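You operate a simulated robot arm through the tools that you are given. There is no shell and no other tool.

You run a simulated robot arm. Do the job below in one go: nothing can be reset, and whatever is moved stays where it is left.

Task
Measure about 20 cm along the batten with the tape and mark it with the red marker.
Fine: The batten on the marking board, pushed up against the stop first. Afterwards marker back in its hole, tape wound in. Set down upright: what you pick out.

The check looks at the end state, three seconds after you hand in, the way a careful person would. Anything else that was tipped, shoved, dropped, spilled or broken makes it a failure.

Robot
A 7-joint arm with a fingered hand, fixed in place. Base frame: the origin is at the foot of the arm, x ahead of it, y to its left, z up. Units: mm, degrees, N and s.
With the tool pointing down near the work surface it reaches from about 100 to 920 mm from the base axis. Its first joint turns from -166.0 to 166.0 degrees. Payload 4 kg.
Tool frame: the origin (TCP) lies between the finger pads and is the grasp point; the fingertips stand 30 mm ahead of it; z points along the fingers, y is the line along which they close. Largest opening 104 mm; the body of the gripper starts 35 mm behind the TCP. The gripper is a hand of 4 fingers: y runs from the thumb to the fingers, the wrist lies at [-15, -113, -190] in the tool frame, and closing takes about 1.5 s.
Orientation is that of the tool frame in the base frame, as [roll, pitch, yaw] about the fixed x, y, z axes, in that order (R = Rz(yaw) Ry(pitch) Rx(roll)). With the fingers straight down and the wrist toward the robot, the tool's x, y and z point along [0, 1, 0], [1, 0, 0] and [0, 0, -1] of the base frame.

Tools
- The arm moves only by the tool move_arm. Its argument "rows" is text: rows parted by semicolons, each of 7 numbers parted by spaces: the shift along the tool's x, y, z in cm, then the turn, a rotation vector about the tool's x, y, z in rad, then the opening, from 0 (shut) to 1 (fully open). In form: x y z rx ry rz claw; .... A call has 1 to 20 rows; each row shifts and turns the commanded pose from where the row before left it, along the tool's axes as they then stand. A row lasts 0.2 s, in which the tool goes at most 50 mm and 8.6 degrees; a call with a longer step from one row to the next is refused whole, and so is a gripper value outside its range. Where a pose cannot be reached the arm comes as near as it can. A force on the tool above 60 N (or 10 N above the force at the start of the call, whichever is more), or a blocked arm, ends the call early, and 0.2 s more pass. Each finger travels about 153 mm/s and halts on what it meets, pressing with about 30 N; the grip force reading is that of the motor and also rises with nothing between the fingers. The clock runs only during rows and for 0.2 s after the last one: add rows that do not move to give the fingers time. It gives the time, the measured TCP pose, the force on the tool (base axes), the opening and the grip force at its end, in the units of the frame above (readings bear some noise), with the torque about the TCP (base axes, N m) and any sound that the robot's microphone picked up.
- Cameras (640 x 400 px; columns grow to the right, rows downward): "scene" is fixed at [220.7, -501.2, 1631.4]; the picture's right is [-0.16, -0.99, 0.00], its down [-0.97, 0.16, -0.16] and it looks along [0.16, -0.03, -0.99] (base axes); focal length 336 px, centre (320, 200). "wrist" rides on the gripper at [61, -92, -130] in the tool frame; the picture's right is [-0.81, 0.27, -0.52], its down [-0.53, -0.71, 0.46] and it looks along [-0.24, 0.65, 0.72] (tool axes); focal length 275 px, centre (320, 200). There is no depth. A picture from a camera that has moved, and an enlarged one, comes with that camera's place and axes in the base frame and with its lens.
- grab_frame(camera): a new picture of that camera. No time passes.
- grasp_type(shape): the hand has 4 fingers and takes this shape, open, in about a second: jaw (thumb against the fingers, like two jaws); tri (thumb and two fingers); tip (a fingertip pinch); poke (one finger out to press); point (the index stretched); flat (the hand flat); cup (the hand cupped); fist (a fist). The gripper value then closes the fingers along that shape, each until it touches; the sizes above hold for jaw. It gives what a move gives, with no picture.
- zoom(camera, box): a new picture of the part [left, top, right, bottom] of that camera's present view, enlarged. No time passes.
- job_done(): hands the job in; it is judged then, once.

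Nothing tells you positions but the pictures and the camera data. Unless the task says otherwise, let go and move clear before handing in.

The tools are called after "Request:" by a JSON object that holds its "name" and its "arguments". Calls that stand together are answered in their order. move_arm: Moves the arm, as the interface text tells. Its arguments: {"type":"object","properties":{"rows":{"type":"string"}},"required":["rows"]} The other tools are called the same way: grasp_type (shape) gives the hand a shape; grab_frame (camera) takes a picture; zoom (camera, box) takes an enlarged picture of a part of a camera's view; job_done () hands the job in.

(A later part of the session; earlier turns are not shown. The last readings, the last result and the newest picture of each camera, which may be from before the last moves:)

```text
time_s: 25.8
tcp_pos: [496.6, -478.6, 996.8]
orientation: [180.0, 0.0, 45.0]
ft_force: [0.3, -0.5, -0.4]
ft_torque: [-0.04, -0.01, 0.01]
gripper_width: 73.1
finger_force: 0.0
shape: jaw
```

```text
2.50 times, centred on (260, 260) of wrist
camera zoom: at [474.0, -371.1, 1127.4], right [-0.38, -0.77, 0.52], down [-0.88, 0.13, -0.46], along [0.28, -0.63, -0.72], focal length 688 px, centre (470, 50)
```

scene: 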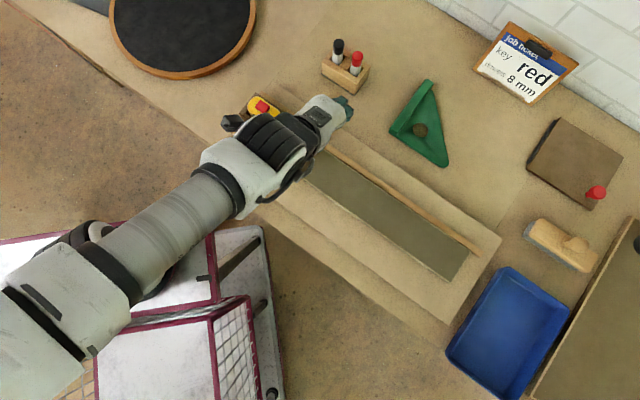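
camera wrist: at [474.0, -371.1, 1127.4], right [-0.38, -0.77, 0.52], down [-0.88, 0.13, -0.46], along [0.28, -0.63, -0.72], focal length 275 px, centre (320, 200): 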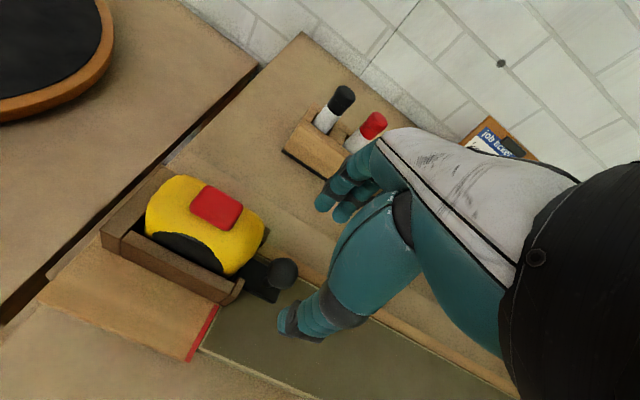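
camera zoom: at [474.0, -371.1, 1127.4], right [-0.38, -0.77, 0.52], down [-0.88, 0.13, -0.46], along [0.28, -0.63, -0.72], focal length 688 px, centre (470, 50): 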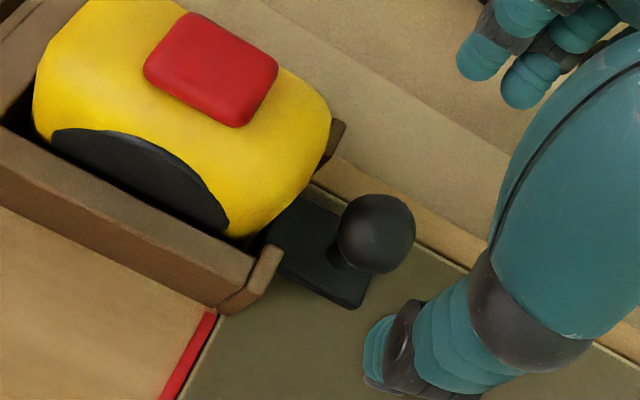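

The ball lies within 1–2 mm of the TCP axis, between thumb and index. I'll descend to about z=938, so the fingertips stay above the plate, then look before closing.

Request:
{"name": "move_arm", "arguments": {"rows": "0 0 1.5 0 0 0 0.7;0 0 1.5 0 0 0 0.7;0 0 1.5 0 0 0 0.7;0 0 1.3 0 0 0 0.7;0 0 0 0 0 0 0.7"}}

Request:
{"name": "grab_frame", "arguments": {"camera": "wrist"}}

Request:
{"name": "zoom", "arguments": {"camera": "wrist", "box": [200, 140, 440, 300]}}

```text
time_s: 27.0
tcp_pos: [493.0, -479.4, 943.1]
orientation: [180.0, 0.0, 45.0]
ft_force: [-0.8, -0.3, 0.6]
ft_torque: [0.0, 0.0, -0.03]
gripper_width: 73.2
finger_force: 0.1
shape: jaw
```

```text
taken
camera wrist: at [471.7, -371.1, 1072.1], right [-0.38, -0.77, 0.52], down [-0.88, 0.13, -0.46], along [0.28, -0.63, -0.72], focal length 275 px, centre (320, 200)
```

wrist: 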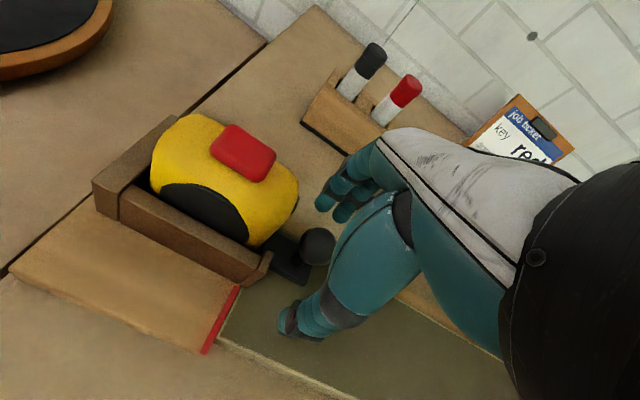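

```text
2.50 times, centred on (320, 220) of wrist
camera zoom: at [471.7, -371.1, 1072.1], right [-0.38, -0.77, 0.52], down [-0.88, 0.13, -0.46], along [0.28, -0.63, -0.72], focal length 688 px, centre (320, 150)
```

zoom: 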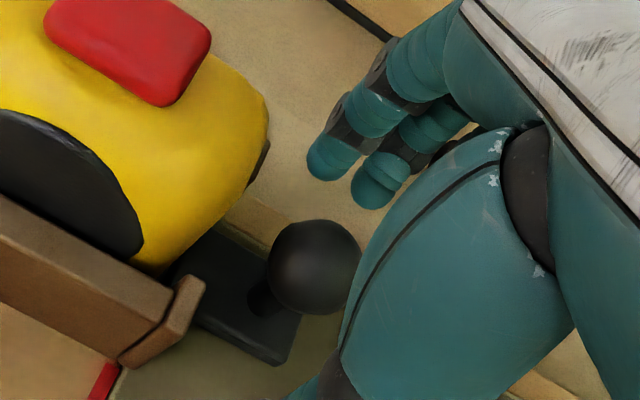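

I'll lower 5 mm more, nudge 3 mm toward the ball and close on it.

Request:
{"name": "move_arm", "arguments": {"rows": "0.3 0.1 0.5 0 0 0 0.7;0 0 0 0 0 0 0.5;0 0 0 0 0 0 0.35;0 0 0 0 0 0 0.2;0 0 0 0 0 0 0.1;0 0 0 0 0 0 0.1;0 0 0 0 0 0 0.1"}}

Request:
{"name": "zoom", "arguments": {"camera": "wrist", "box": [160, 140, 440, 315]}}

Request:
{"name": "grab_frame", "arguments": {"camera": "scene"}}

```text
time_s: 28.6
tcp_pos: [497.1, -479.4, 936.3]
orientation: [-179.9, 0.0, 44.9]
ft_force: [-0.9, 1.3, 0.1]
ft_torque: [0.02, -0.01, -0.04]
gripper_width: 10.7
finger_force: 0.1
shape: jaw
```

```text
2.29 times, centred on (300, 228) of wrist
camera zoom: at [474.9, -370.8, 1066.9], right [-0.38, -0.77, 0.52], down [-0.88, 0.13, -0.46], along [0.28, -0.63, -0.72], focal length 629 px, centre (366, 137)
```

zoom: 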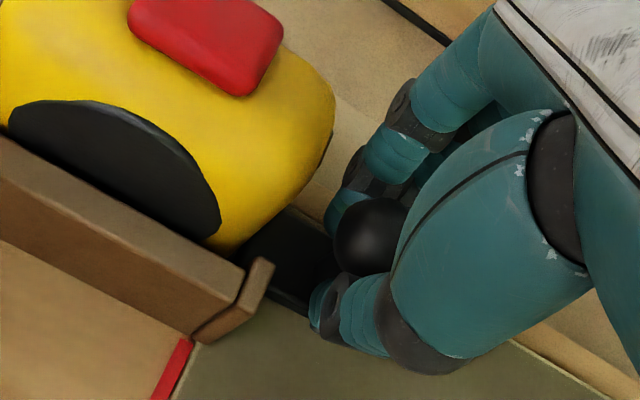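

```text
taken
```

scene: 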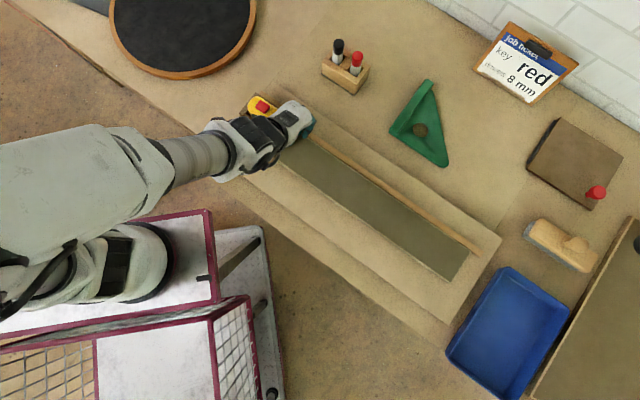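

The fingers have closed to ~11 mm around the ball and stem without force yet. I'll close fully and see whether the grip force rises.

Request:
{"name": "move_arm", "arguments": {"rows": "0 0 0 0 0 0 0.05;0 0 0 0 0 0 0;0 0 0 0 0 0 0;0 0 0 0 0 0 0"}}

Request:
{"name": "zoom", "arguments": {"camera": "wrist", "box": [160, 140, 440, 315]}}

```text
time_s: 29.6
tcp_pos: [496.5, -477.8, 936.8]
orientation: [-179.9, 0.0, 45.0]
ft_force: [-4.5, 7.5, -3.7]
ft_torque: [0.04, -0.03, -0.01]
gripper_width: 4.4
finger_force: 30.0
shape: jaw
```

```text
2.29 times, centred on (300, 228) of wrist
camera zoom: at [474.7, -370.4, 1066.7], right [-0.38, -0.77, 0.52], down [-0.88, 0.13, -0.46], along [0.28, -0.63, -0.73], focal length 629 px, centre (366, 137)
```

zoom: 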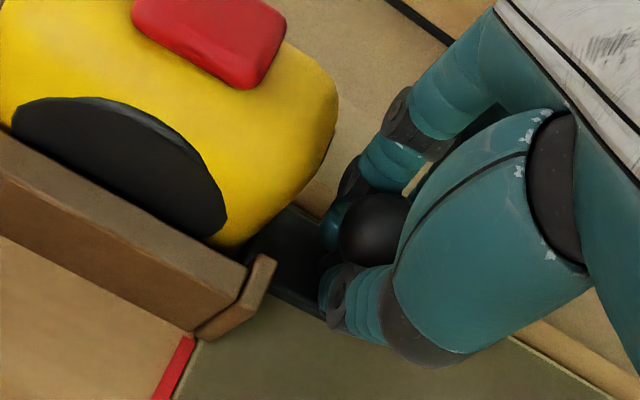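

The jaw has now gripped (30 N) around the knob, with a slight sideways pull. I'll ease the hand 1.5 mm to relieve it, then draw the tape a first 2 cm along the batten to test.

Request:
{"name": "move_arm", "arguments": {"rows": "0 -0.15 0 0 0 0 0;-0.5 0 0 0 0 0 0;-0.5 0 0 0 0 0 0;-0.5 0 0 0 0 0 0;-0.5 0 0 0 0 0 0;0 0 0 0 0 0 0"}}

Request:
{"name": "grab_frame", "arguments": {"camera": "wrist"}}

Request:
{"name": "zoom", "arguments": {"camera": "wrist", "box": [160, 140, 440, 315]}}

```text
time_s: 31.0
tcp_pos: [482.2, -492.2, 935.1]
orientation: [180.0, 0.0, 44.8]
ft_force: [-0.9, 5.0, 0.0]
ft_torque: [0.01, -0.1, -0.04]
gripper_width: 4.4
finger_force: 30.2
shape: jaw
```

```text
taken
camera wrist: at [460.6, -383.8, 1066.8], right [-0.38, -0.77, 0.52], down [-0.88, 0.13, -0.46], along [0.28, -0.63, -0.72], focal length 275 px, centre (320, 200)
```

wrist: 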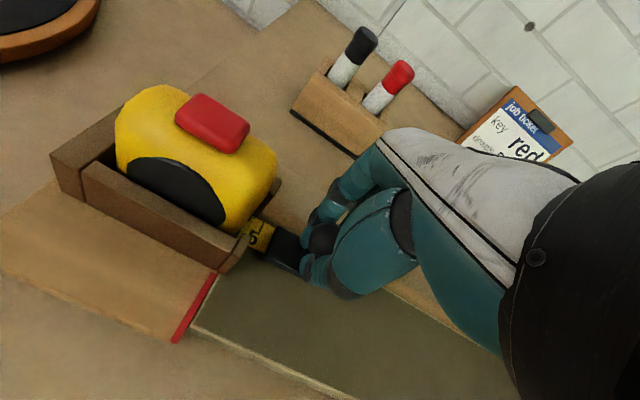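

```text
2.29 times, centred on (300, 228) of wrist
camera zoom: at [460.6, -383.8, 1066.8], right [-0.38, -0.77, 0.52], down [-0.88, 0.13, -0.46], along [0.28, -0.63, -0.72], focal length 629 px, centre (366, 137)
```

zoom: 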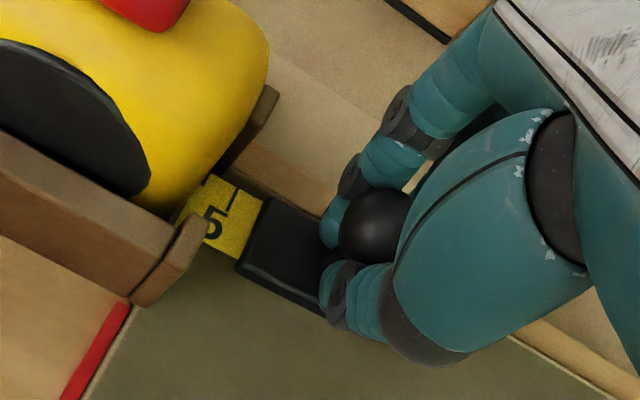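

The blade comes out with printed graduations – a "5" tick shows just behind the plate. I'll keep drawing it out along the batten, another 12 cm.

Request:
{"name": "move_arm", "arguments": {"rows": "-1 0 0 0 0 0 0;-1 0 0 0 0 0 0;-1 0 0 0 0 0 0;-1 0 0 0 0 0 0;-1 0 0 0 0 0 0;-1 0 0 0 0 0 0;-1 0 0 0 0 0 0;-1 0 0 0 0 0 0;-1 0 0 0 0 0 0;-1 0 0 0 0 0 0;-1 0 0 0 0 0 0;-1 0 0 0 0 0 0;0 0 0 0 0 0 0"}}

Request:
{"name": "grab_frame", "arguments": {"camera": "wrist"}}

Request:
{"name": "grab_frame", "arguments": {"camera": "scene"}}

Request:
{"name": "zoom", "arguments": {"camera": "scene", "box": [240, 90, 400, 190]}}

```text
time_s: 33.8
tcp_pos: [396.5, -575.5, 937.0]
orientation: [180.0, 0.0, 45.0]
ft_force: [2.8, 3.6, -0.9]
ft_torque: [0.0, -0.16, -0.03]
gripper_width: 4.0
finger_force: 30.0
shape: jaw
```

```text
taken
camera wrist: at [374.8, -468.2, 1067.5], right [-0.38, -0.77, 0.52], down [-0.88, 0.13, -0.46], along [0.28, -0.63, -0.72], focal length 275 px, centre (320, 200)
```

wrist: 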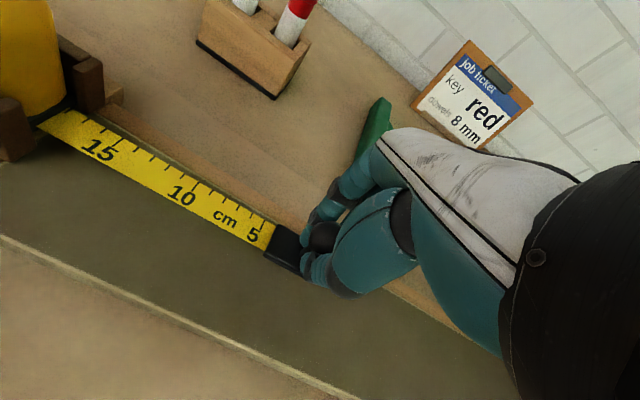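

```text
taken
```

scene: 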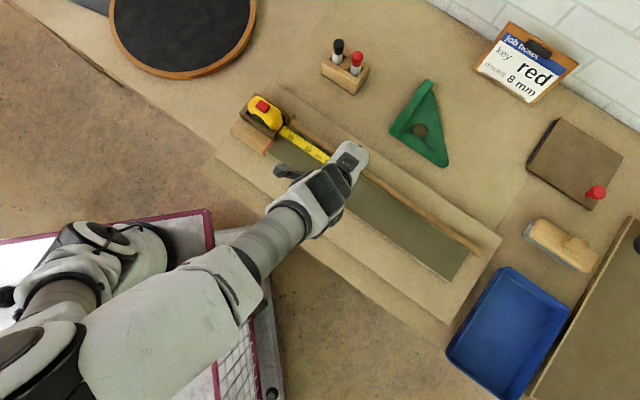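

```text
4.00 times, centred on (320, 140) of scene
camera zoom: at [220.7, -501.2, 1631.4], right [-0.16, -0.99, 0.0], down [-0.97, 0.16, -0.16], along [0.16, -0.03, -0.99], focal length 1346 px, centre (320, 440)
```

zoom: 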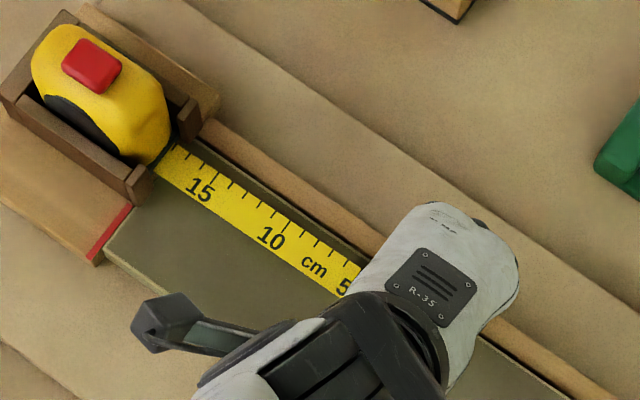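

The blade reads clearly now: 5, 10, 15 with cm ticks counted from the plate's leading edge. I'll zoom in to read the value at the stop line.

Request:
{"name": "zoom", "arguments": {"camera": "wrist", "box": [0, 60, 300, 280]}}

Request:
{"name": "zoom", "arguments": {"camera": "wrist", "box": [0, 80, 160, 200]}}

Request:
{"name": "zoom", "arguments": {"camera": "scene", "box": [250, 100, 350, 180]}}

```text
1.82 times, centred on (150, 170) of wrist
camera zoom: at [374.8, -468.2, 1067.5], right [-0.38, -0.77, 0.52], down [-0.88, 0.13, -0.46], along [0.28, -0.63, -0.72], focal length 500 px, centre (629, 254)
```

zoom: 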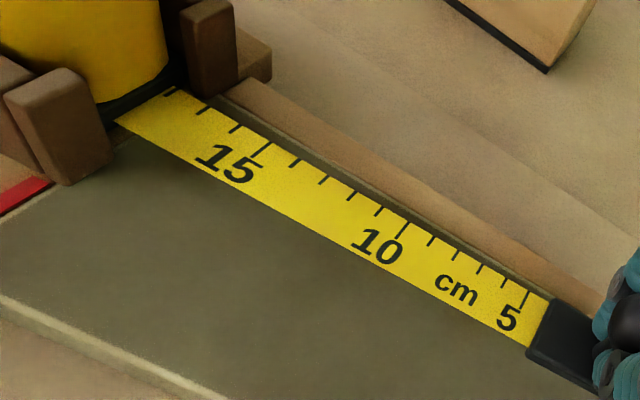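

```text
3.33 times, centred on (80, 140) of wrist
camera zoom: at [374.8, -468.2, 1067.5], right [-0.38, -0.77, 0.52], down [-0.88, 0.13, -0.46], along [0.28, -0.63, -0.72], focal length 918 px, centre (1120, 400)
```

zoom: 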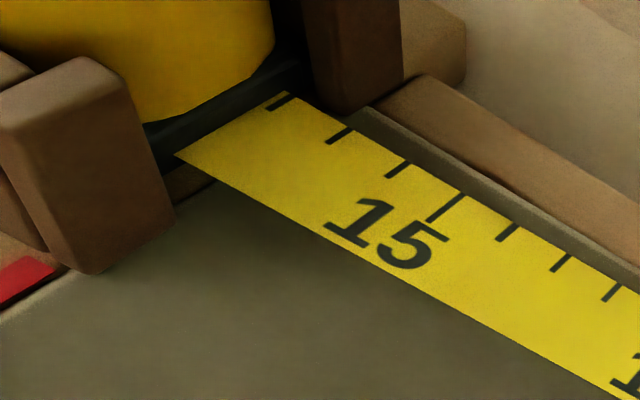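

```text
5.00 times, centred on (300, 140) of scene
camera zoom: at [220.7, -501.2, 1631.4], right [-0.16, -0.99, 0.0], down [-0.97, 0.16, -0.16], along [0.16, -0.03, -0.99], focal length 1682 px, centre (420, 500)
```

zoom: 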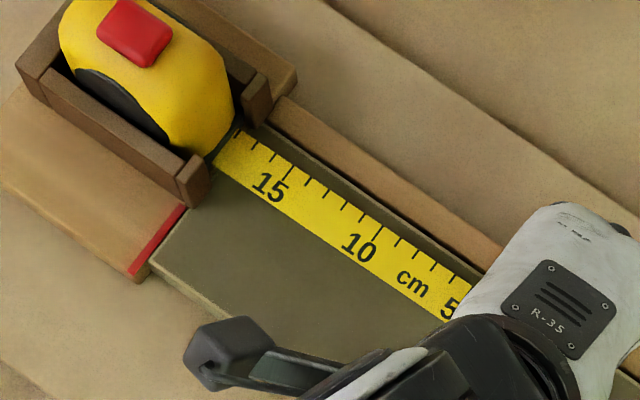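

The reading at the stop line is about 17.6 cm, matching the 14 cm I've pulled. I'll pull another 24 mm so that the plate's leading edge stands 20 cm from the batten's end, and read it again.

Request:
{"name": "move_arm", "arguments": {"rows": "-0.8 0 0 0 0 0 0;-0.8 0 0 0 0 0 0;-0.8 0 0 0 0 0 0;0 0 0 0 0 0 0;0 0 0 0 0 0 0"}}

Request:
{"name": "grab_frame", "arguments": {"camera": "wrist"}}

Request:
{"name": "zoom", "arguments": {"camera": "wrist", "box": [0, 80, 160, 200]}}

Request:
{"name": "zoom", "arguments": {"camera": "scene", "box": [250, 100, 350, 180]}}

```text
time_s: 35.0
tcp_pos: [378.0, -594.1, 935.9]
orientation: [180.0, 0.0, 44.9]
ft_force: [1.4, 2.0, -0.1]
ft_torque: [0.03, -0.1, -0.05]
gripper_width: 4.3
finger_force: 30.4
shape: jaw
```

```text
taken
camera wrist: at [356.8, -485.5, 1066.5], right [-0.38, -0.77, 0.52], down [-0.88, 0.13, -0.46], along [0.28, -0.63, -0.72], focal length 275 px, centre (320, 200)
```

wrist: 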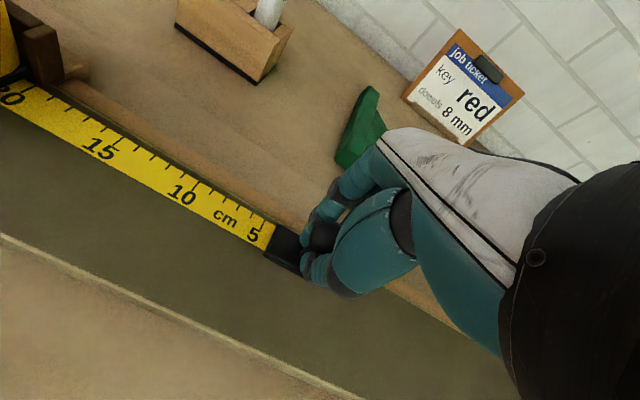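

```text
3.33 times, centred on (80, 140) of wrist
camera zoom: at [356.8, -485.5, 1066.5], right [-0.38, -0.77, 0.52], down [-0.88, 0.13, -0.46], along [0.28, -0.63, -0.72], focal length 918 px, centre (1120, 400)
```

zoom: 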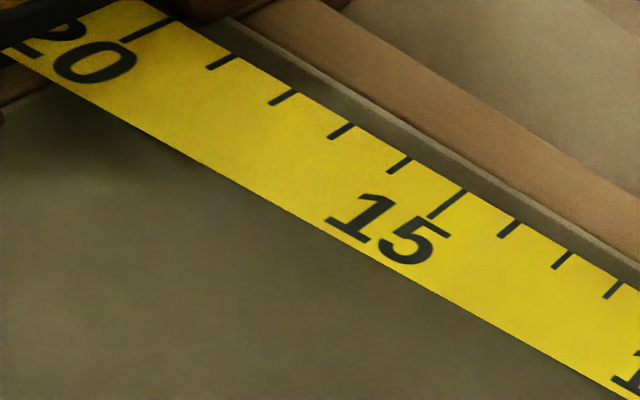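

```text
5.00 times, centred on (300, 140) of scene
camera zoom: at [220.7, -501.2, 1631.4], right [-0.16, -0.99, 0.0], down [-0.97, 0.16, -0.16], along [0.16, -0.03, -0.99], focal length 1682 px, centre (420, 500)
```

zoom: 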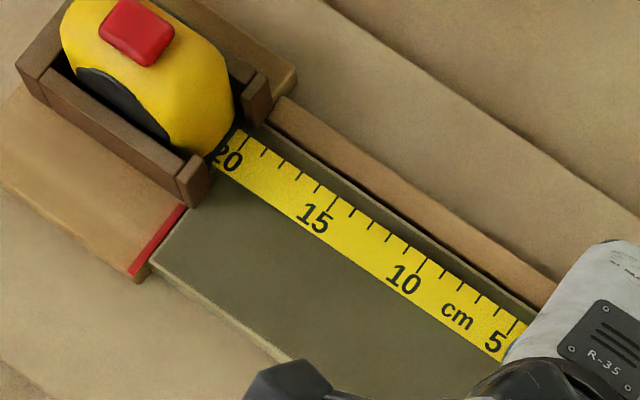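

The 20 tick now stands at the stop line. I'll open the fingers a little and see whether the tape stays out by itself.

Request:
{"name": "move_arm", "arguments": {"rows": "0 0 0 0 0 0 0.2;0 0 0 0 0 0 0.4;0 0 0 0 0 0 0.6;0 0 0 0 0 0 0.7;0 0 0 0 0 0 0.7"}}

Request:
{"name": "grab_frame", "arguments": {"camera": "wrist"}}

Request:
{"name": "grab_frame", "arguments": {"camera": "scene"}}

```text
time_s: 36.2
tcp_pos: [379.9, -594.0, 935.8]
orientation: [180.0, 0.0, 45.1]
ft_force: [0.0, 0.7, 0.0]
ft_torque: [0.01, 0.0, -0.01]
gripper_width: 72.7
finger_force: 0.1
shape: jaw
```

```text
taken
camera wrist: at [357.0, -485.3, 1066.5], right [-0.38, -0.77, 0.52], down [-0.88, 0.13, -0.46], along [0.28, -0.63, -0.72], focal length 275 px, centre (320, 200)
```

wrist: 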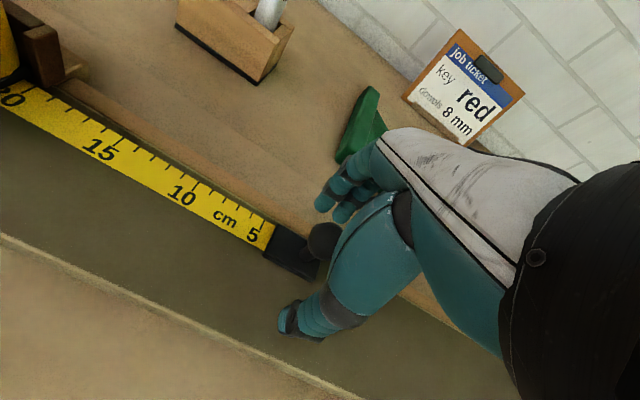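

```text
taken
```

scene: 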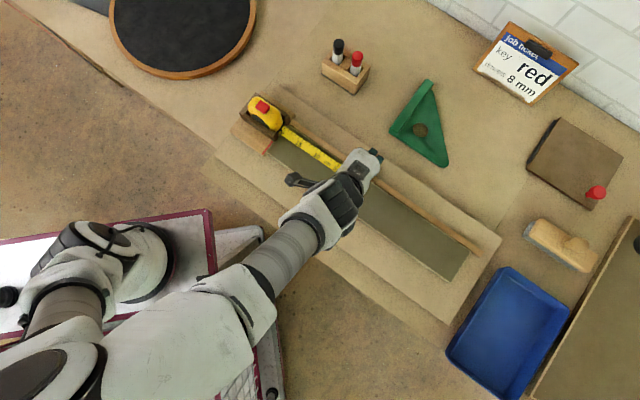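

The tape stays out on its own. I'll lift straight off the knob and look at the reading and the plate edge from above.

Request:
{"name": "move_arm", "arguments": {"rows": "0 0 -2 0 0 0 0.8;0 0 -4 0 0 0 0.8;0 0 -4 0 0 0 0.8;0 0 -3 0 0 0 0.8;0 0 0 0 0 0 0.8"}}

Request:
{"name": "grab_frame", "arguments": {"camera": "wrist"}}

Request:
{"name": "zoom", "arguments": {"camera": "wrist", "box": [0, 90, 200, 230]}}

Request:
{"name": "zoom", "arguments": {"camera": "wrist", "box": [140, 140, 300, 260]}}

```text
time_s: 37.4
tcp_pos: [378.9, -592.9, 1064.7]
orientation: [179.9, 0.1, 44.9]
ft_force: [0.7, -0.1, -0.6]
ft_torque: [0.01, 0.02, -0.02]
gripper_width: 82.9
finger_force: 0.1
shape: jaw
```

```text
taken
camera wrist: at [357.6, -485.1, 1195.6], right [-0.38, -0.77, 0.52], down [-0.88, 0.13, -0.46], along [0.28, -0.63, -0.72], focal length 275 px, centre (320, 200)
```

wrist: 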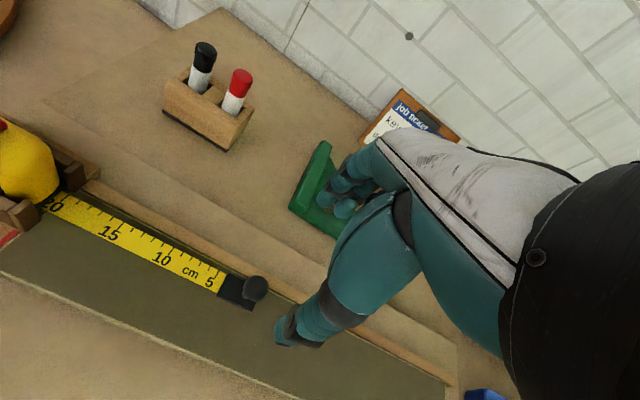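

```text
2.86 times, centred on (100, 160) of wrist
camera zoom: at [357.6, -485.1, 1195.6], right [-0.38, -0.77, 0.52], down [-0.88, 0.13, -0.46], along [0.28, -0.63, -0.72], focal length 786 px, centre (949, 314)
```

zoom: 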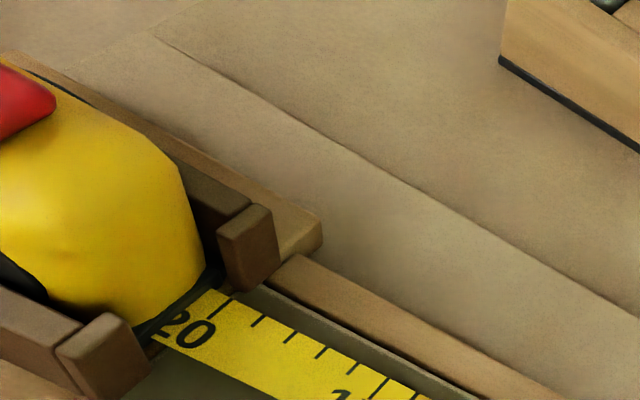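

```text
3.33 times, centred on (220, 200) of wrist
camera zoom: at [357.6, -485.1, 1195.6], right [-0.38, -0.77, 0.52], down [-0.88, 0.13, -0.46], along [0.28, -0.63, -0.72], focal length 918 px, centre (653, 200)
```

zoom: 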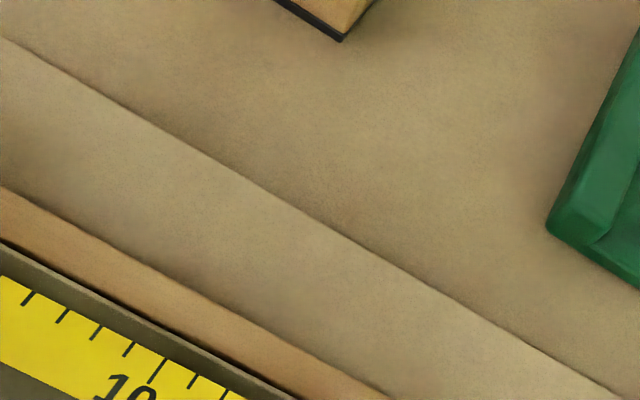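

Request:
{"name": "zoom", "arguments": {"camera": "wrist", "box": [0, 160, 280, 335]}}

Request:
{"name": "zoom", "arguments": {"camera": "wrist", "box": [180, 230, 300, 330]}}

Request:
{"name": "zoom", "arguments": {"camera": "wrist", "box": [0, 170, 120, 270]}}

```text
2.29 times, centred on (140, 248) of wrist
camera zoom: at [357.6, -485.1, 1195.6], right [-0.38, -0.77, 0.52], down [-0.88, 0.13, -0.46], along [0.28, -0.63, -0.72], focal length 629 px, centre (731, 91)
```

zoom: 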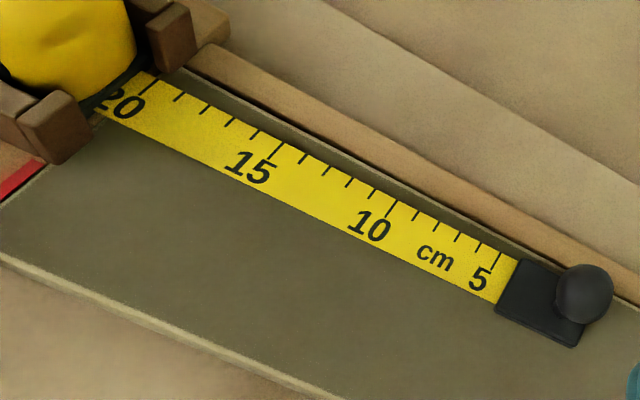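

```text
4.00 times, centred on (240, 280) of wrist
camera zoom: at [357.6, -485.1, 1195.6], right [-0.38, -0.77, 0.52], down [-0.88, 0.13, -0.46], along [0.28, -0.63, -0.72], focal length 1101 px, centre (640, -120)
```

zoom: 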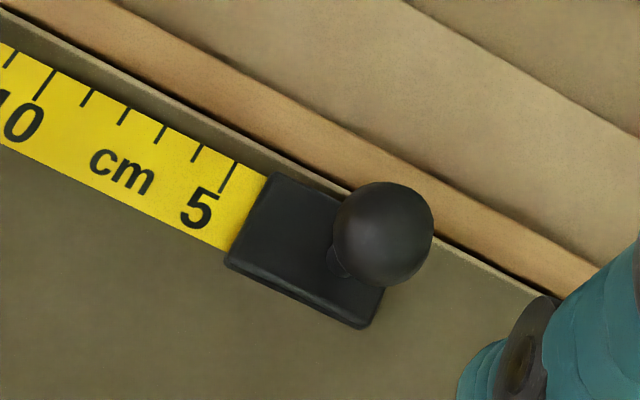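

```text
4.00 times, centred on (60, 220) of wrist
camera zoom: at [357.6, -485.1, 1195.6], right [-0.38, -0.77, 0.52], down [-0.88, 0.13, -0.46], along [0.28, -0.63, -0.72], focal length 1101 px, centre (1360, 120)
```

zoom: 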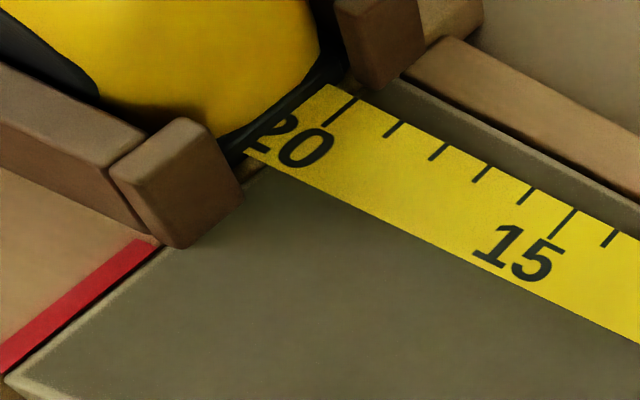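

The blade's zero is the plate's leading edge, and the reading at the batten end is about 20.3 cm, so 20.0 lies 3 mm short of the plate's edge. Next I fetch the red marker (top near (628, -646, 971)), approaching high and stopping short to check alignment.

Request:
{"name": "move_arm", "arguments": {"rows": "2.8 3.06 0 0 0 0 0.8;2.8 3.06 0 0 0 0 0.8;2.8 3.06 0 0 0 0 0.8;2.8 3.06 0 0 0 0 0.8;2.8 3.06 0 0 0 0 0.8;0 0 0 0 0 0 0.8"}}

Request:
{"name": "grab_frame", "arguments": {"camera": "wrist"}}

Request:
{"name": "zoom", "arguments": {"camera": "wrist", "box": [130, 130, 370, 290]}}

Request:
{"name": "grab_frame", "arguments": {"camera": "scene"}}

```text
time_s: 38.8
tcp_pos: [587.3, -606.7, 1065.3]
orientation: [180.0, -0.1, 44.9]
ft_force: [0.2, -0.2, 0.3]
ft_torque: [0.0, 0.01, -0.02]
gripper_width: 83.0
finger_force: 0.0
shape: jaw
```

```text
taken
camera wrist: at [566.1, -498.0, 1196.3], right [-0.38, -0.77, 0.52], down [-0.88, 0.13, -0.46], along [0.28, -0.63, -0.72], focal length 275 px, centre (320, 200)
```

wrist: 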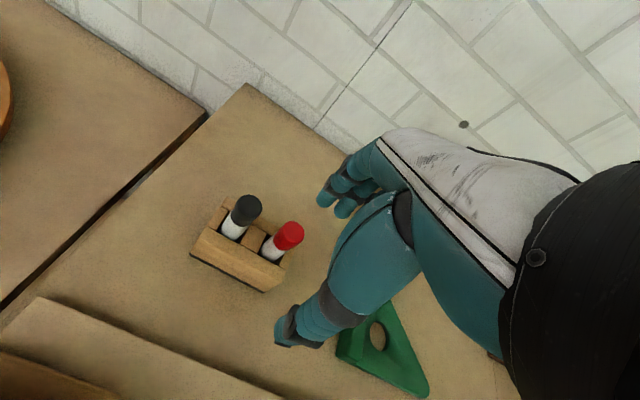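

```text
2.50 times, centred on (250, 210) of wrist
camera zoom: at [566.1, -498.0, 1196.3], right [-0.38, -0.77, 0.52], down [-0.88, 0.13, -0.46], along [0.28, -0.63, -0.72], focal length 688 px, centre (495, 175)
```

zoom: 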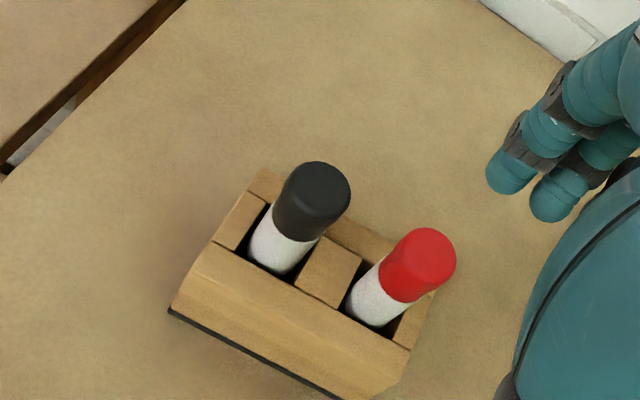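

```text
taken
```

scene: 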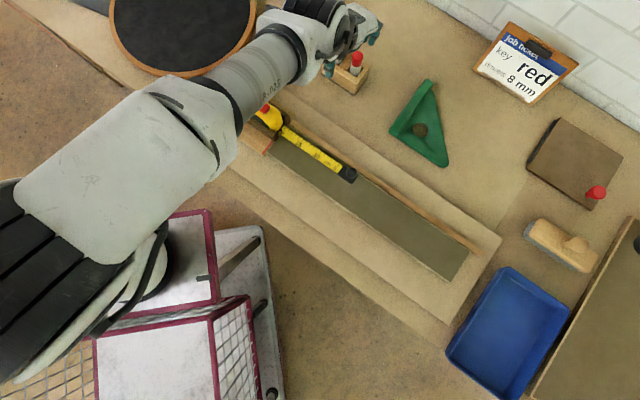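

The red marker's axis comes out at (626, -645), consistent across three views. I'll move over it and descend part way, then check.

Request:
{"name": "move_arm", "arguments": {"rows": "0.1 1.8 0 0 0 0 0.8;0.1 1.8 0 0 0 0 0.8;0.1 1.84 0 0 0 0 0.8;0 0 2 0 0 0 0.8;0 0 2 0 0 0 0.8;0 0 0 0 0 0 0.8"}}

Request:
{"name": "grab_frame", "arguments": {"camera": "wrist"}}

Request:
{"name": "zoom", "arguments": {"camera": "wrist", "box": [160, 140, 400, 300]}}

Request:
{"name": "zoom", "arguments": {"camera": "scene", "box": [280, 0, 440, 100]}}

```text
time_s: 40.2
tcp_pos: [626.7, -640.3, 1025.6]
orientation: [-180.0, 0.0, 44.9]
ft_force: [-0.2, -0.1, -0.2]
ft_torque: [0.03, 0.03, 0.02]
gripper_width: 83.2
finger_force: 0.0
shape: jaw
```

```text
taken
camera wrist: at [605.6, -532.3, 1155.9], right [-0.38, -0.77, 0.52], down [-0.88, 0.13, -0.46], along [0.28, -0.63, -0.72], focal length 275 px, centre (320, 200)
```

wrist: 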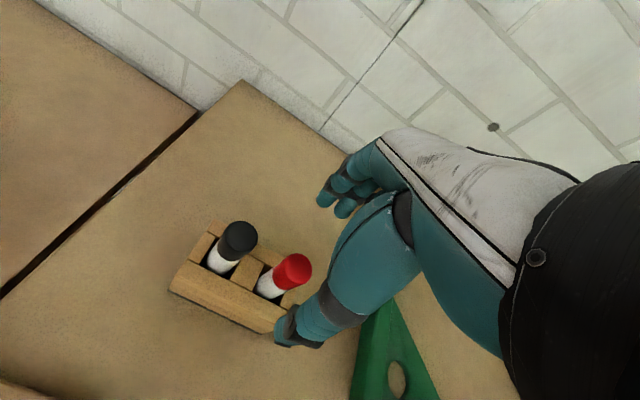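

```text
2.50 times, centred on (280, 220) of wrist
camera zoom: at [605.6, -532.3, 1155.9], right [-0.38, -0.77, 0.52], down [-0.88, 0.13, -0.46], along [0.28, -0.63, -0.72], focal length 688 px, centre (420, 150)
```

zoom: 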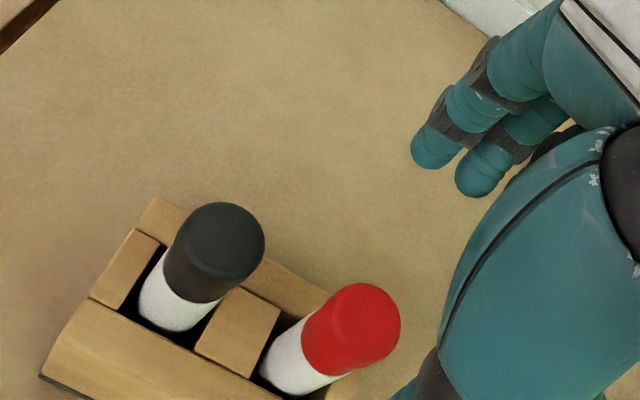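

```text
4.00 times, centred on (360, 50) of scene
camera zoom: at [220.7, -501.2, 1631.4], right [-0.16, -0.99, 0.0], down [-0.97, 0.16, -0.16], along [0.16, -0.03, -0.99], focal length 1346 px, centre (160, 800)
```

zoom: 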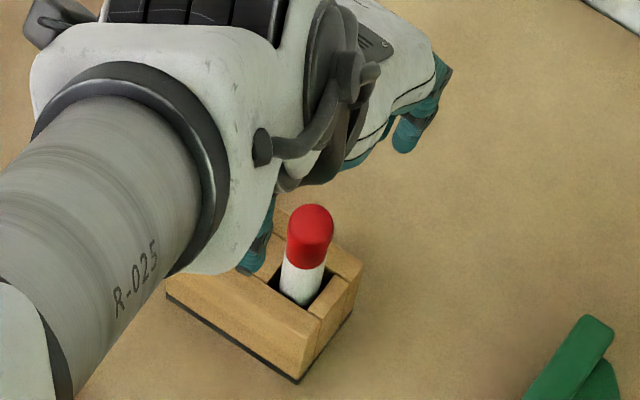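

Marker is within 5 mm of the tool axis, with the fingers straddling it. I'll descend to about z=962 and close.

Request:
{"name": "move_arm", "arguments": {"rows": "0 0.2 1.6 0 0 0 0.8;0 0 1.6 0 0 0 0.8;0 0 1.6 0 0 0 0.8;0 0 1.5 0 0 0 0.8;0 0 0 0 0 0 0.8"}}

Request:
{"name": "grab_frame", "arguments": {"camera": "wrist"}}

Request:
{"name": "zoom", "arguments": {"camera": "wrist", "box": [160, 140, 440, 315]}}

Request:
{"name": "zoom", "arguments": {"camera": "scene", "box": [280, 0, 440, 100]}}

```text
time_s: 41.4
tcp_pos: [627.4, -641.2, 962.6]
orientation: [180.0, 0.1, 44.9]
ft_force: [0.8, -0.1, -0.2]
ft_torque: [0.01, 0.0, 0.05]
gripper_width: 83.0
finger_force: 0.0
shape: jaw
```

```text
taken
camera wrist: at [606.2, -532.7, 1093.4], right [-0.38, -0.77, 0.52], down [-0.88, 0.13, -0.46], along [0.28, -0.63, -0.72], focal length 275 px, centre (320, 200)
```

wrist: 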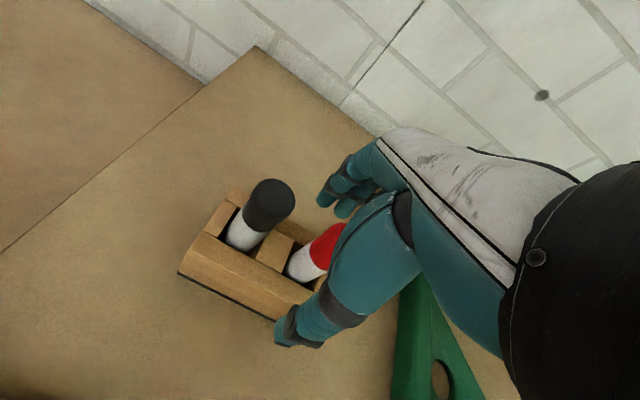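

```text
2.29 times, centred on (300, 228) of wrist
camera zoom: at [606.2, -532.7, 1093.4], right [-0.38, -0.77, 0.52], down [-0.88, 0.13, -0.46], along [0.28, -0.63, -0.72], focal length 629 px, centre (366, 137)
```

zoom: 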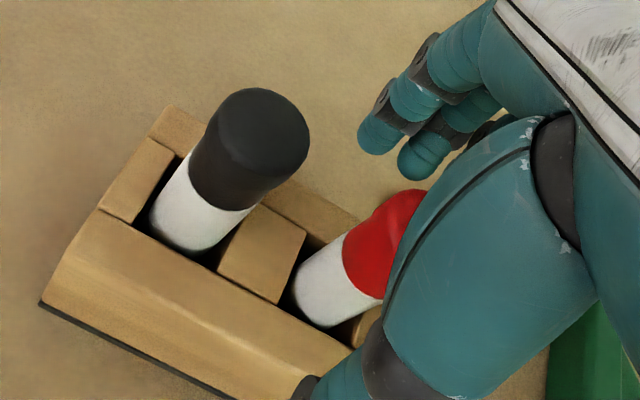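

```text
4.00 times, centred on (360, 50) of scene
camera zoom: at [220.7, -501.2, 1631.4], right [-0.16, -0.99, 0.0], down [-0.97, 0.16, -0.16], along [0.16, -0.03, -0.99], focal length 1346 px, centre (160, 800)
```

zoom: 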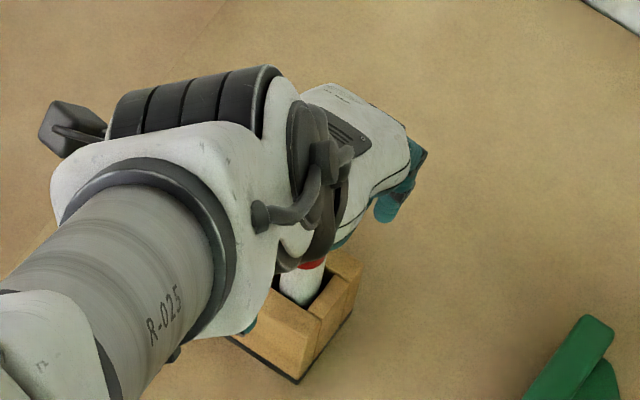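

Fingers straddle the red marker. Closing gently now.

Request:
{"name": "move_arm", "arguments": {"rows": "0 0 0 0 0 0 0.6;0 0 0 0 0 0 0.45;0 0 0 0 0 0 0.35;0 0 0 0 0 0 0.28;0 0 0 0 0 0 0.22;0 0 0 0 0 0 0.15;0 0 0 0 0 0 0.1;0 0 0 0 0 0 0.1"}}

Request:
{"name": "grab_frame", "arguments": {"camera": "wrist"}}

Request:
{"name": "zoom", "arguments": {"camera": "wrist", "box": [160, 140, 440, 315]}}

```text
time_s: 43.2
tcp_pos: [627.9, -640.3, 963.0]
orientation: [179.9, 0.0, 45.0]
ft_force: [0.9, -0.5, -1.5]
ft_torque: [-0.06, -0.01, -0.01]
gripper_width: 13.6
finger_force: 30.1
shape: jaw
```

```text
taken
camera wrist: at [606.1, -532.7, 1093.6], right [-0.38, -0.77, 0.52], down [-0.88, 0.13, -0.46], along [0.28, -0.63, -0.72], focal length 275 px, centre (320, 200)
```

wrist: 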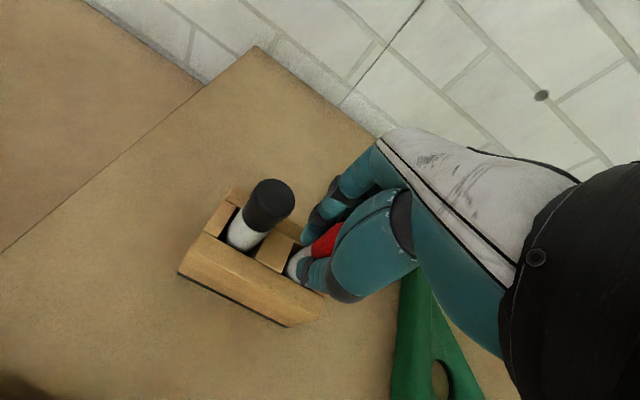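

```text
2.29 times, centred on (300, 228) of wrist
camera zoom: at [606.1, -532.7, 1093.6], right [-0.38, -0.77, 0.52], down [-0.88, 0.13, -0.46], along [0.28, -0.63, -0.72], focal length 629 px, centre (366, 137)
```

zoom: 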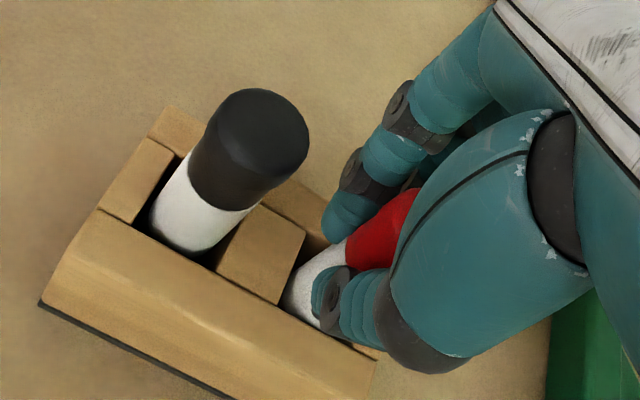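

Grip is firm at 30 N. I'll lift it straight up out of its hole.

Request:
{"name": "move_arm", "arguments": {"rows": "0 0 -0.8 0 0 0 0.08;0 0 -1 0 0 0 0.08;0 0 -1.5 0 0 0 0.08;0 0 -2 0 0 0 0.08;0 0 -2 0 0 0 0.08;0 0 -2 0 0 0 0.08;0 0 0 0 0 0 0.08"}}

Request:
{"name": "grab_frame", "arguments": {"camera": "wrist"}}

Request:
{"name": "zoom", "arguments": {"camera": "wrist", "box": [160, 140, 440, 315]}}

Request:
{"name": "zoom", "arguments": {"camera": "scene", "box": [280, 0, 440, 100]}}

```text
time_s: 44.8
tcp_pos: [628.3, -641.7, 1054.9]
orientation: [-179.9, 0.0, 45.0]
ft_force: [-0.3, 0.1, -0.8]
ft_torque: [-0.02, 0.01, -0.02]
gripper_width: 13.0
finger_force: 30.2
shape: jaw
```

```text
taken
camera wrist: at [607.2, -533.7, 1185.3], right [-0.38, -0.77, 0.52], down [-0.88, 0.13, -0.46], along [0.28, -0.63, -0.72], focal length 275 px, centre (320, 200)
```

wrist: 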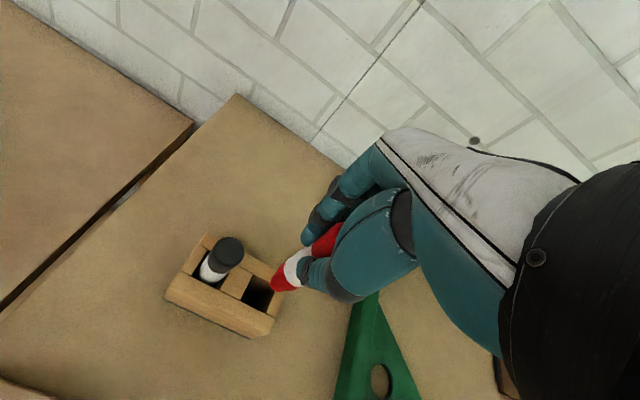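

```text
2.29 times, centred on (300, 228) of wrist
camera zoom: at [607.2, -533.7, 1185.3], right [-0.38, -0.77, 0.52], down [-0.88, 0.13, -0.46], along [0.28, -0.63, -0.72], focal length 629 px, centre (366, 137)
```

zoom: 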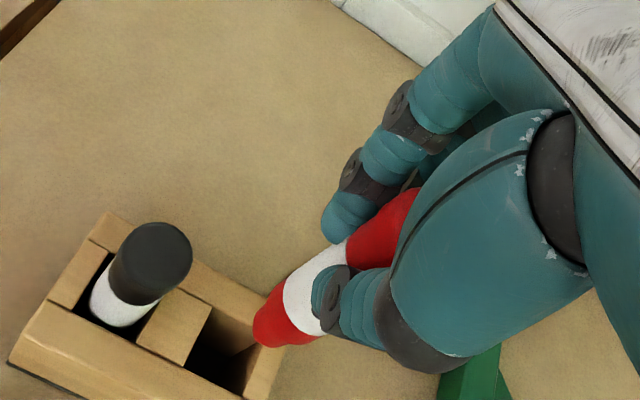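

```text
4.00 times, centred on (360, 50) of scene
camera zoom: at [220.7, -501.2, 1631.4], right [-0.16, -0.99, 0.0], down [-0.97, 0.16, -0.16], along [0.16, -0.03, -0.99], focal length 1346 px, centre (160, 800)
```

zoom: 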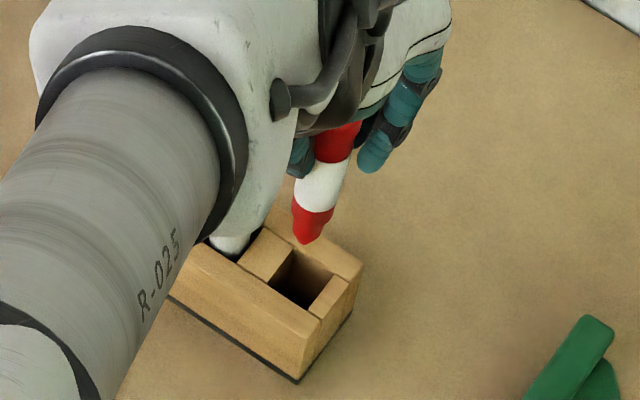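

The marker is out; its tip is about 99 mm below the TCP. I'll carry it high over to the batten, beside the tape's plate edge, holding above the surface to check alignment first.

Request:
{"name": "move_arm", "arguments": {"rows": "0 0 -3 0 0 0 0.08;-2.07 -3.54 0 0 0 0 0.08;-2.07 -3.54 0 0 0 0 0.08;-2.07 -3.54 0 0 0 0 0.08;-2.07 -3.54 0 0 0 0 0.08;-2.07 -3.54 0 0 0 0 0.08;-2.07 -3.54 0 0 0 0 0.08;-2.07 -3.54 0 0 0 0 0.08;0 0 0 0 0 0 0.08;0 0 0 0 0 0 0.08"}}

Request:
{"name": "grab_frame", "arguments": {"camera": "wrist"}}

Request:
{"name": "zoom", "arguments": {"camera": "wrist", "box": [160, 140, 440, 315]}}

Request:
{"name": "grab_frame", "arguments": {"camera": "scene"}}

Request:
{"name": "zoom", "arguments": {"camera": "scene", "box": [280, 110, 440, 210]}}

```text
time_s: 47.0
tcp_pos: [352.0, -569.2, 1086.0]
orientation: [-179.9, 0.0, 45.0]
ft_force: [0.5, -0.5, -0.9]
ft_torque: [-0.02, 0.01, 0.02]
gripper_width: 12.8
finger_force: 29.8
shape: jaw
```

```text
taken
camera wrist: at [330.5, -460.4, 1216.2], right [-0.38, -0.77, 0.52], down [-0.88, 0.13, -0.46], along [0.28, -0.63, -0.72], focal length 275 px, centre (320, 200)
```

wrist: 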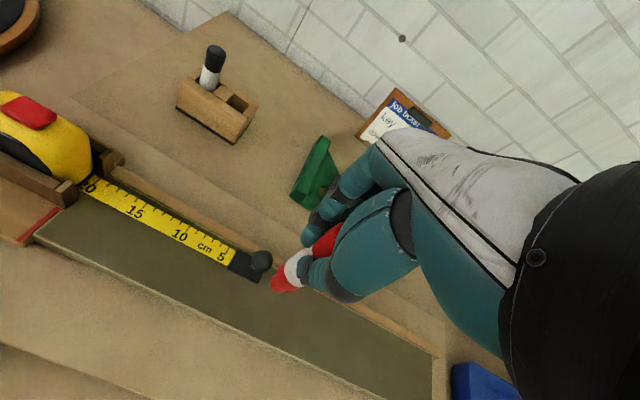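

```text
2.29 times, centred on (300, 228) of wrist
camera zoom: at [330.5, -460.4, 1216.2], right [-0.38, -0.77, 0.52], down [-0.88, 0.13, -0.46], along [0.28, -0.63, -0.72], focal length 629 px, centre (366, 137)
```

zoom: 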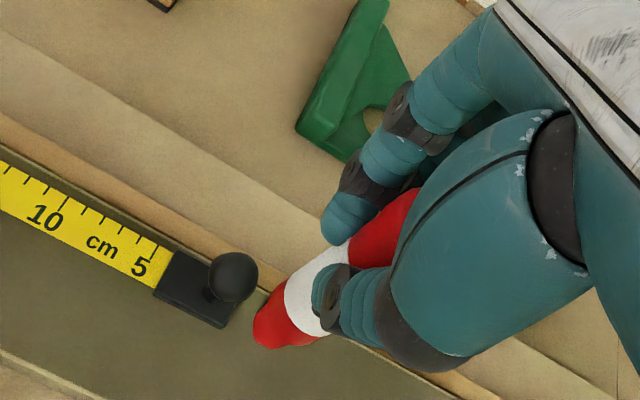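

```text
taken
```

scene: 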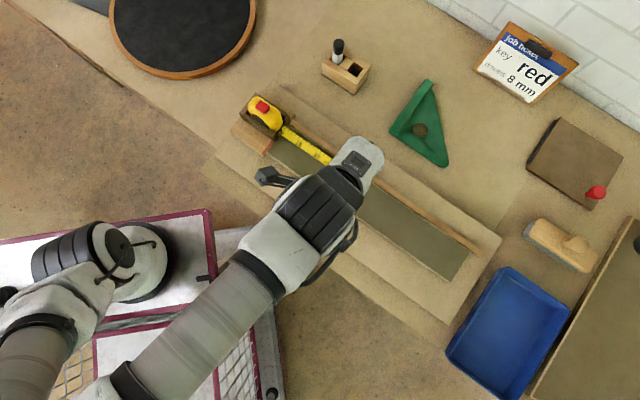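

```text
4.00 times, centred on (360, 160) of scene
camera zoom: at [220.7, -501.2, 1631.4], right [-0.16, -0.99, 0.0], down [-0.97, 0.16, -0.16], along [0.16, -0.03, -0.99], focal length 1346 px, centre (160, 360)
```

zoom: 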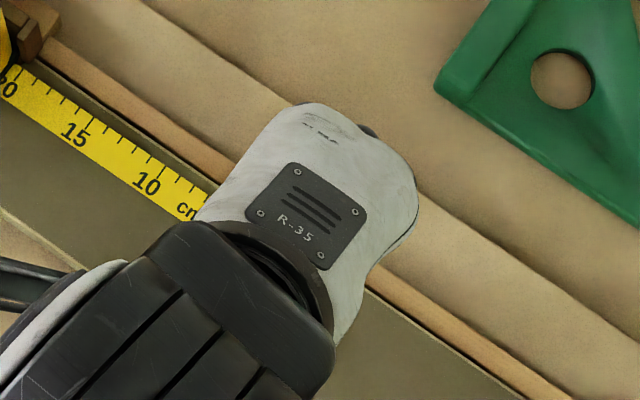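

The tip hangs over about s=160, w=648. I'll zoom in on the stop end from this same viewpoint to fix the zero line before touching down.

Request:
{"name": "zoom", "arguments": {"camera": "wrist", "box": [0, 150, 160, 270]}}

Request:
{"name": "zoom", "arguments": {"camera": "wrist", "box": [0, 150, 300, 337]}}

```text
3.33 times, centred on (80, 210) of wrist
camera zoom: at [330.5, -460.4, 1216.2], right [-0.38, -0.77, 0.52], down [-0.88, 0.13, -0.46], along [0.28, -0.63, -0.72], focal length 918 px, centre (1120, 167)
```

zoom: 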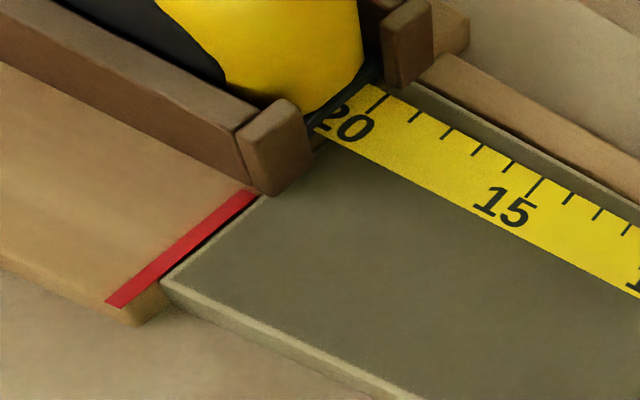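

```text
2.13 times, centred on (150, 244) of wrist
camera zoom: at [330.5, -460.4, 1216.2], right [-0.38, -0.77, 0.52], down [-0.88, 0.13, -0.46], along [0.28, -0.63, -0.72], focal length 587 px, centre (683, 107)
```

zoom: 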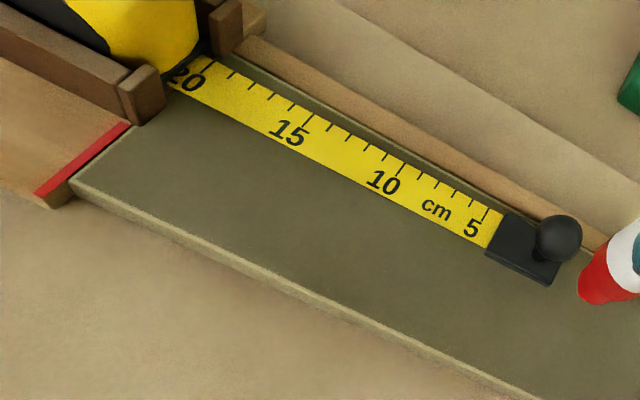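

All estimates agree: batten end at s≈-38.9, plate edge at ≈163, so the tape shows ≈20.2 and the 20 cm point is s≈161. I'll lower the tip toward the batten there, stopping just above.

Request:
{"name": "move_arm", "arguments": {"rows": "-0.1 0 2 0 0 0 0.08;0 0 2 0 0 0 0.08;0 0 2 0 0 0 0.08;0 0 1.5 0 0 0 0.08;0 0 0.5 0 0 0 0.08;0 0 0 0 0 0 0.08;0 0 0 0 0 0 0.08"}}

Request:
{"name": "grab_frame", "arguments": {"camera": "wrist"}}

Request:
{"name": "zoom", "arguments": {"camera": "wrist", "box": [160, 180, 360, 320]}}

```text
time_s: 48.6
tcp_pos: [351.0, -569.9, 1006.3]
orientation: [-179.9, 0.0, 45.0]
ft_force: [0.6, -0.9, -0.3]
ft_torque: [-0.01, -0.02, -0.01]
gripper_width: 12.9
finger_force: 29.8
shape: jaw
```

```text
taken
camera wrist: at [329.4, -461.9, 1137.1], right [-0.38, -0.77, 0.52], down [-0.88, 0.13, -0.46], along [0.28, -0.63, -0.72], focal length 275 px, centre (320, 200)
```

wrist: 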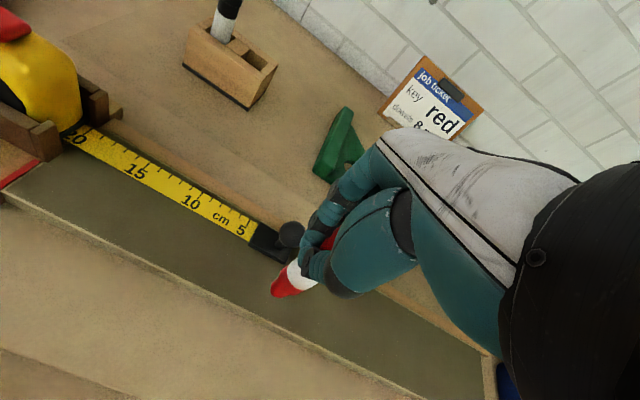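

```text
2.86 times, centred on (260, 250) of wrist
camera zoom: at [329.4, -461.9, 1137.1], right [-0.38, -0.77, 0.52], down [-0.88, 0.13, -0.46], along [0.28, -0.63, -0.72], focal length 786 px, centre (491, 57)
```

zoom: 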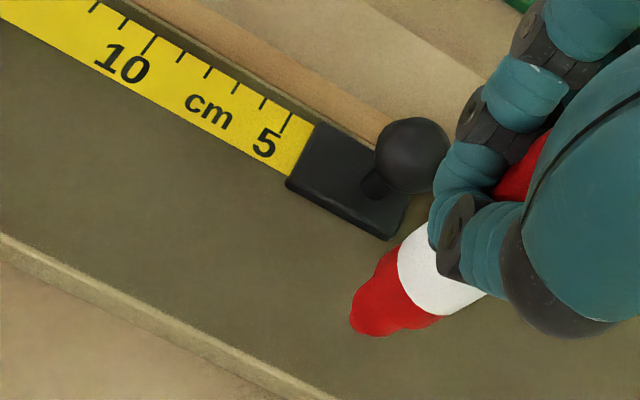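

The tip sits about 2 mm short of the plate's edge line, which is the 20.0 cm point. I'll lower in small steps until it touches.

Request:
{"name": "move_arm", "arguments": {"rows": "0 0 0.4 0 0 0 0.08;0 0 0.3 0 0 0 0.08;0 0 0.2 0 0 0 0.08;0 0 0 0 0 0 0.08"}}

Request:
{"name": "zoom", "arguments": {"camera": "wrist", "box": [160, 180, 360, 320]}}

```text
time_s: 49.6
tcp_pos: [351.2, -568.9, 997.1]
orientation: [-180.0, 0.0, 45.1]
ft_force: [0.1, 0.2, -0.8]
ft_torque: [-0.02, 0.0, 0.02]
gripper_width: 12.9
finger_force: 29.7
shape: jaw
```

```text
2.86 times, centred on (260, 250) of wrist
camera zoom: at [329.5, -460.2, 1128.1], right [-0.38, -0.77, 0.52], down [-0.88, 0.13, -0.46], along [0.28, -0.63, -0.72], focal length 786 px, centre (491, 57)
```

zoom: 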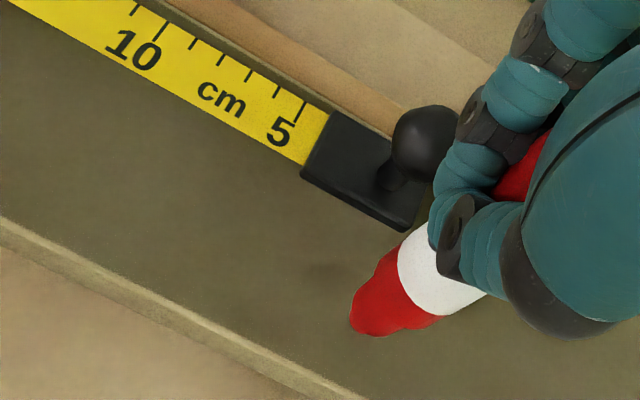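

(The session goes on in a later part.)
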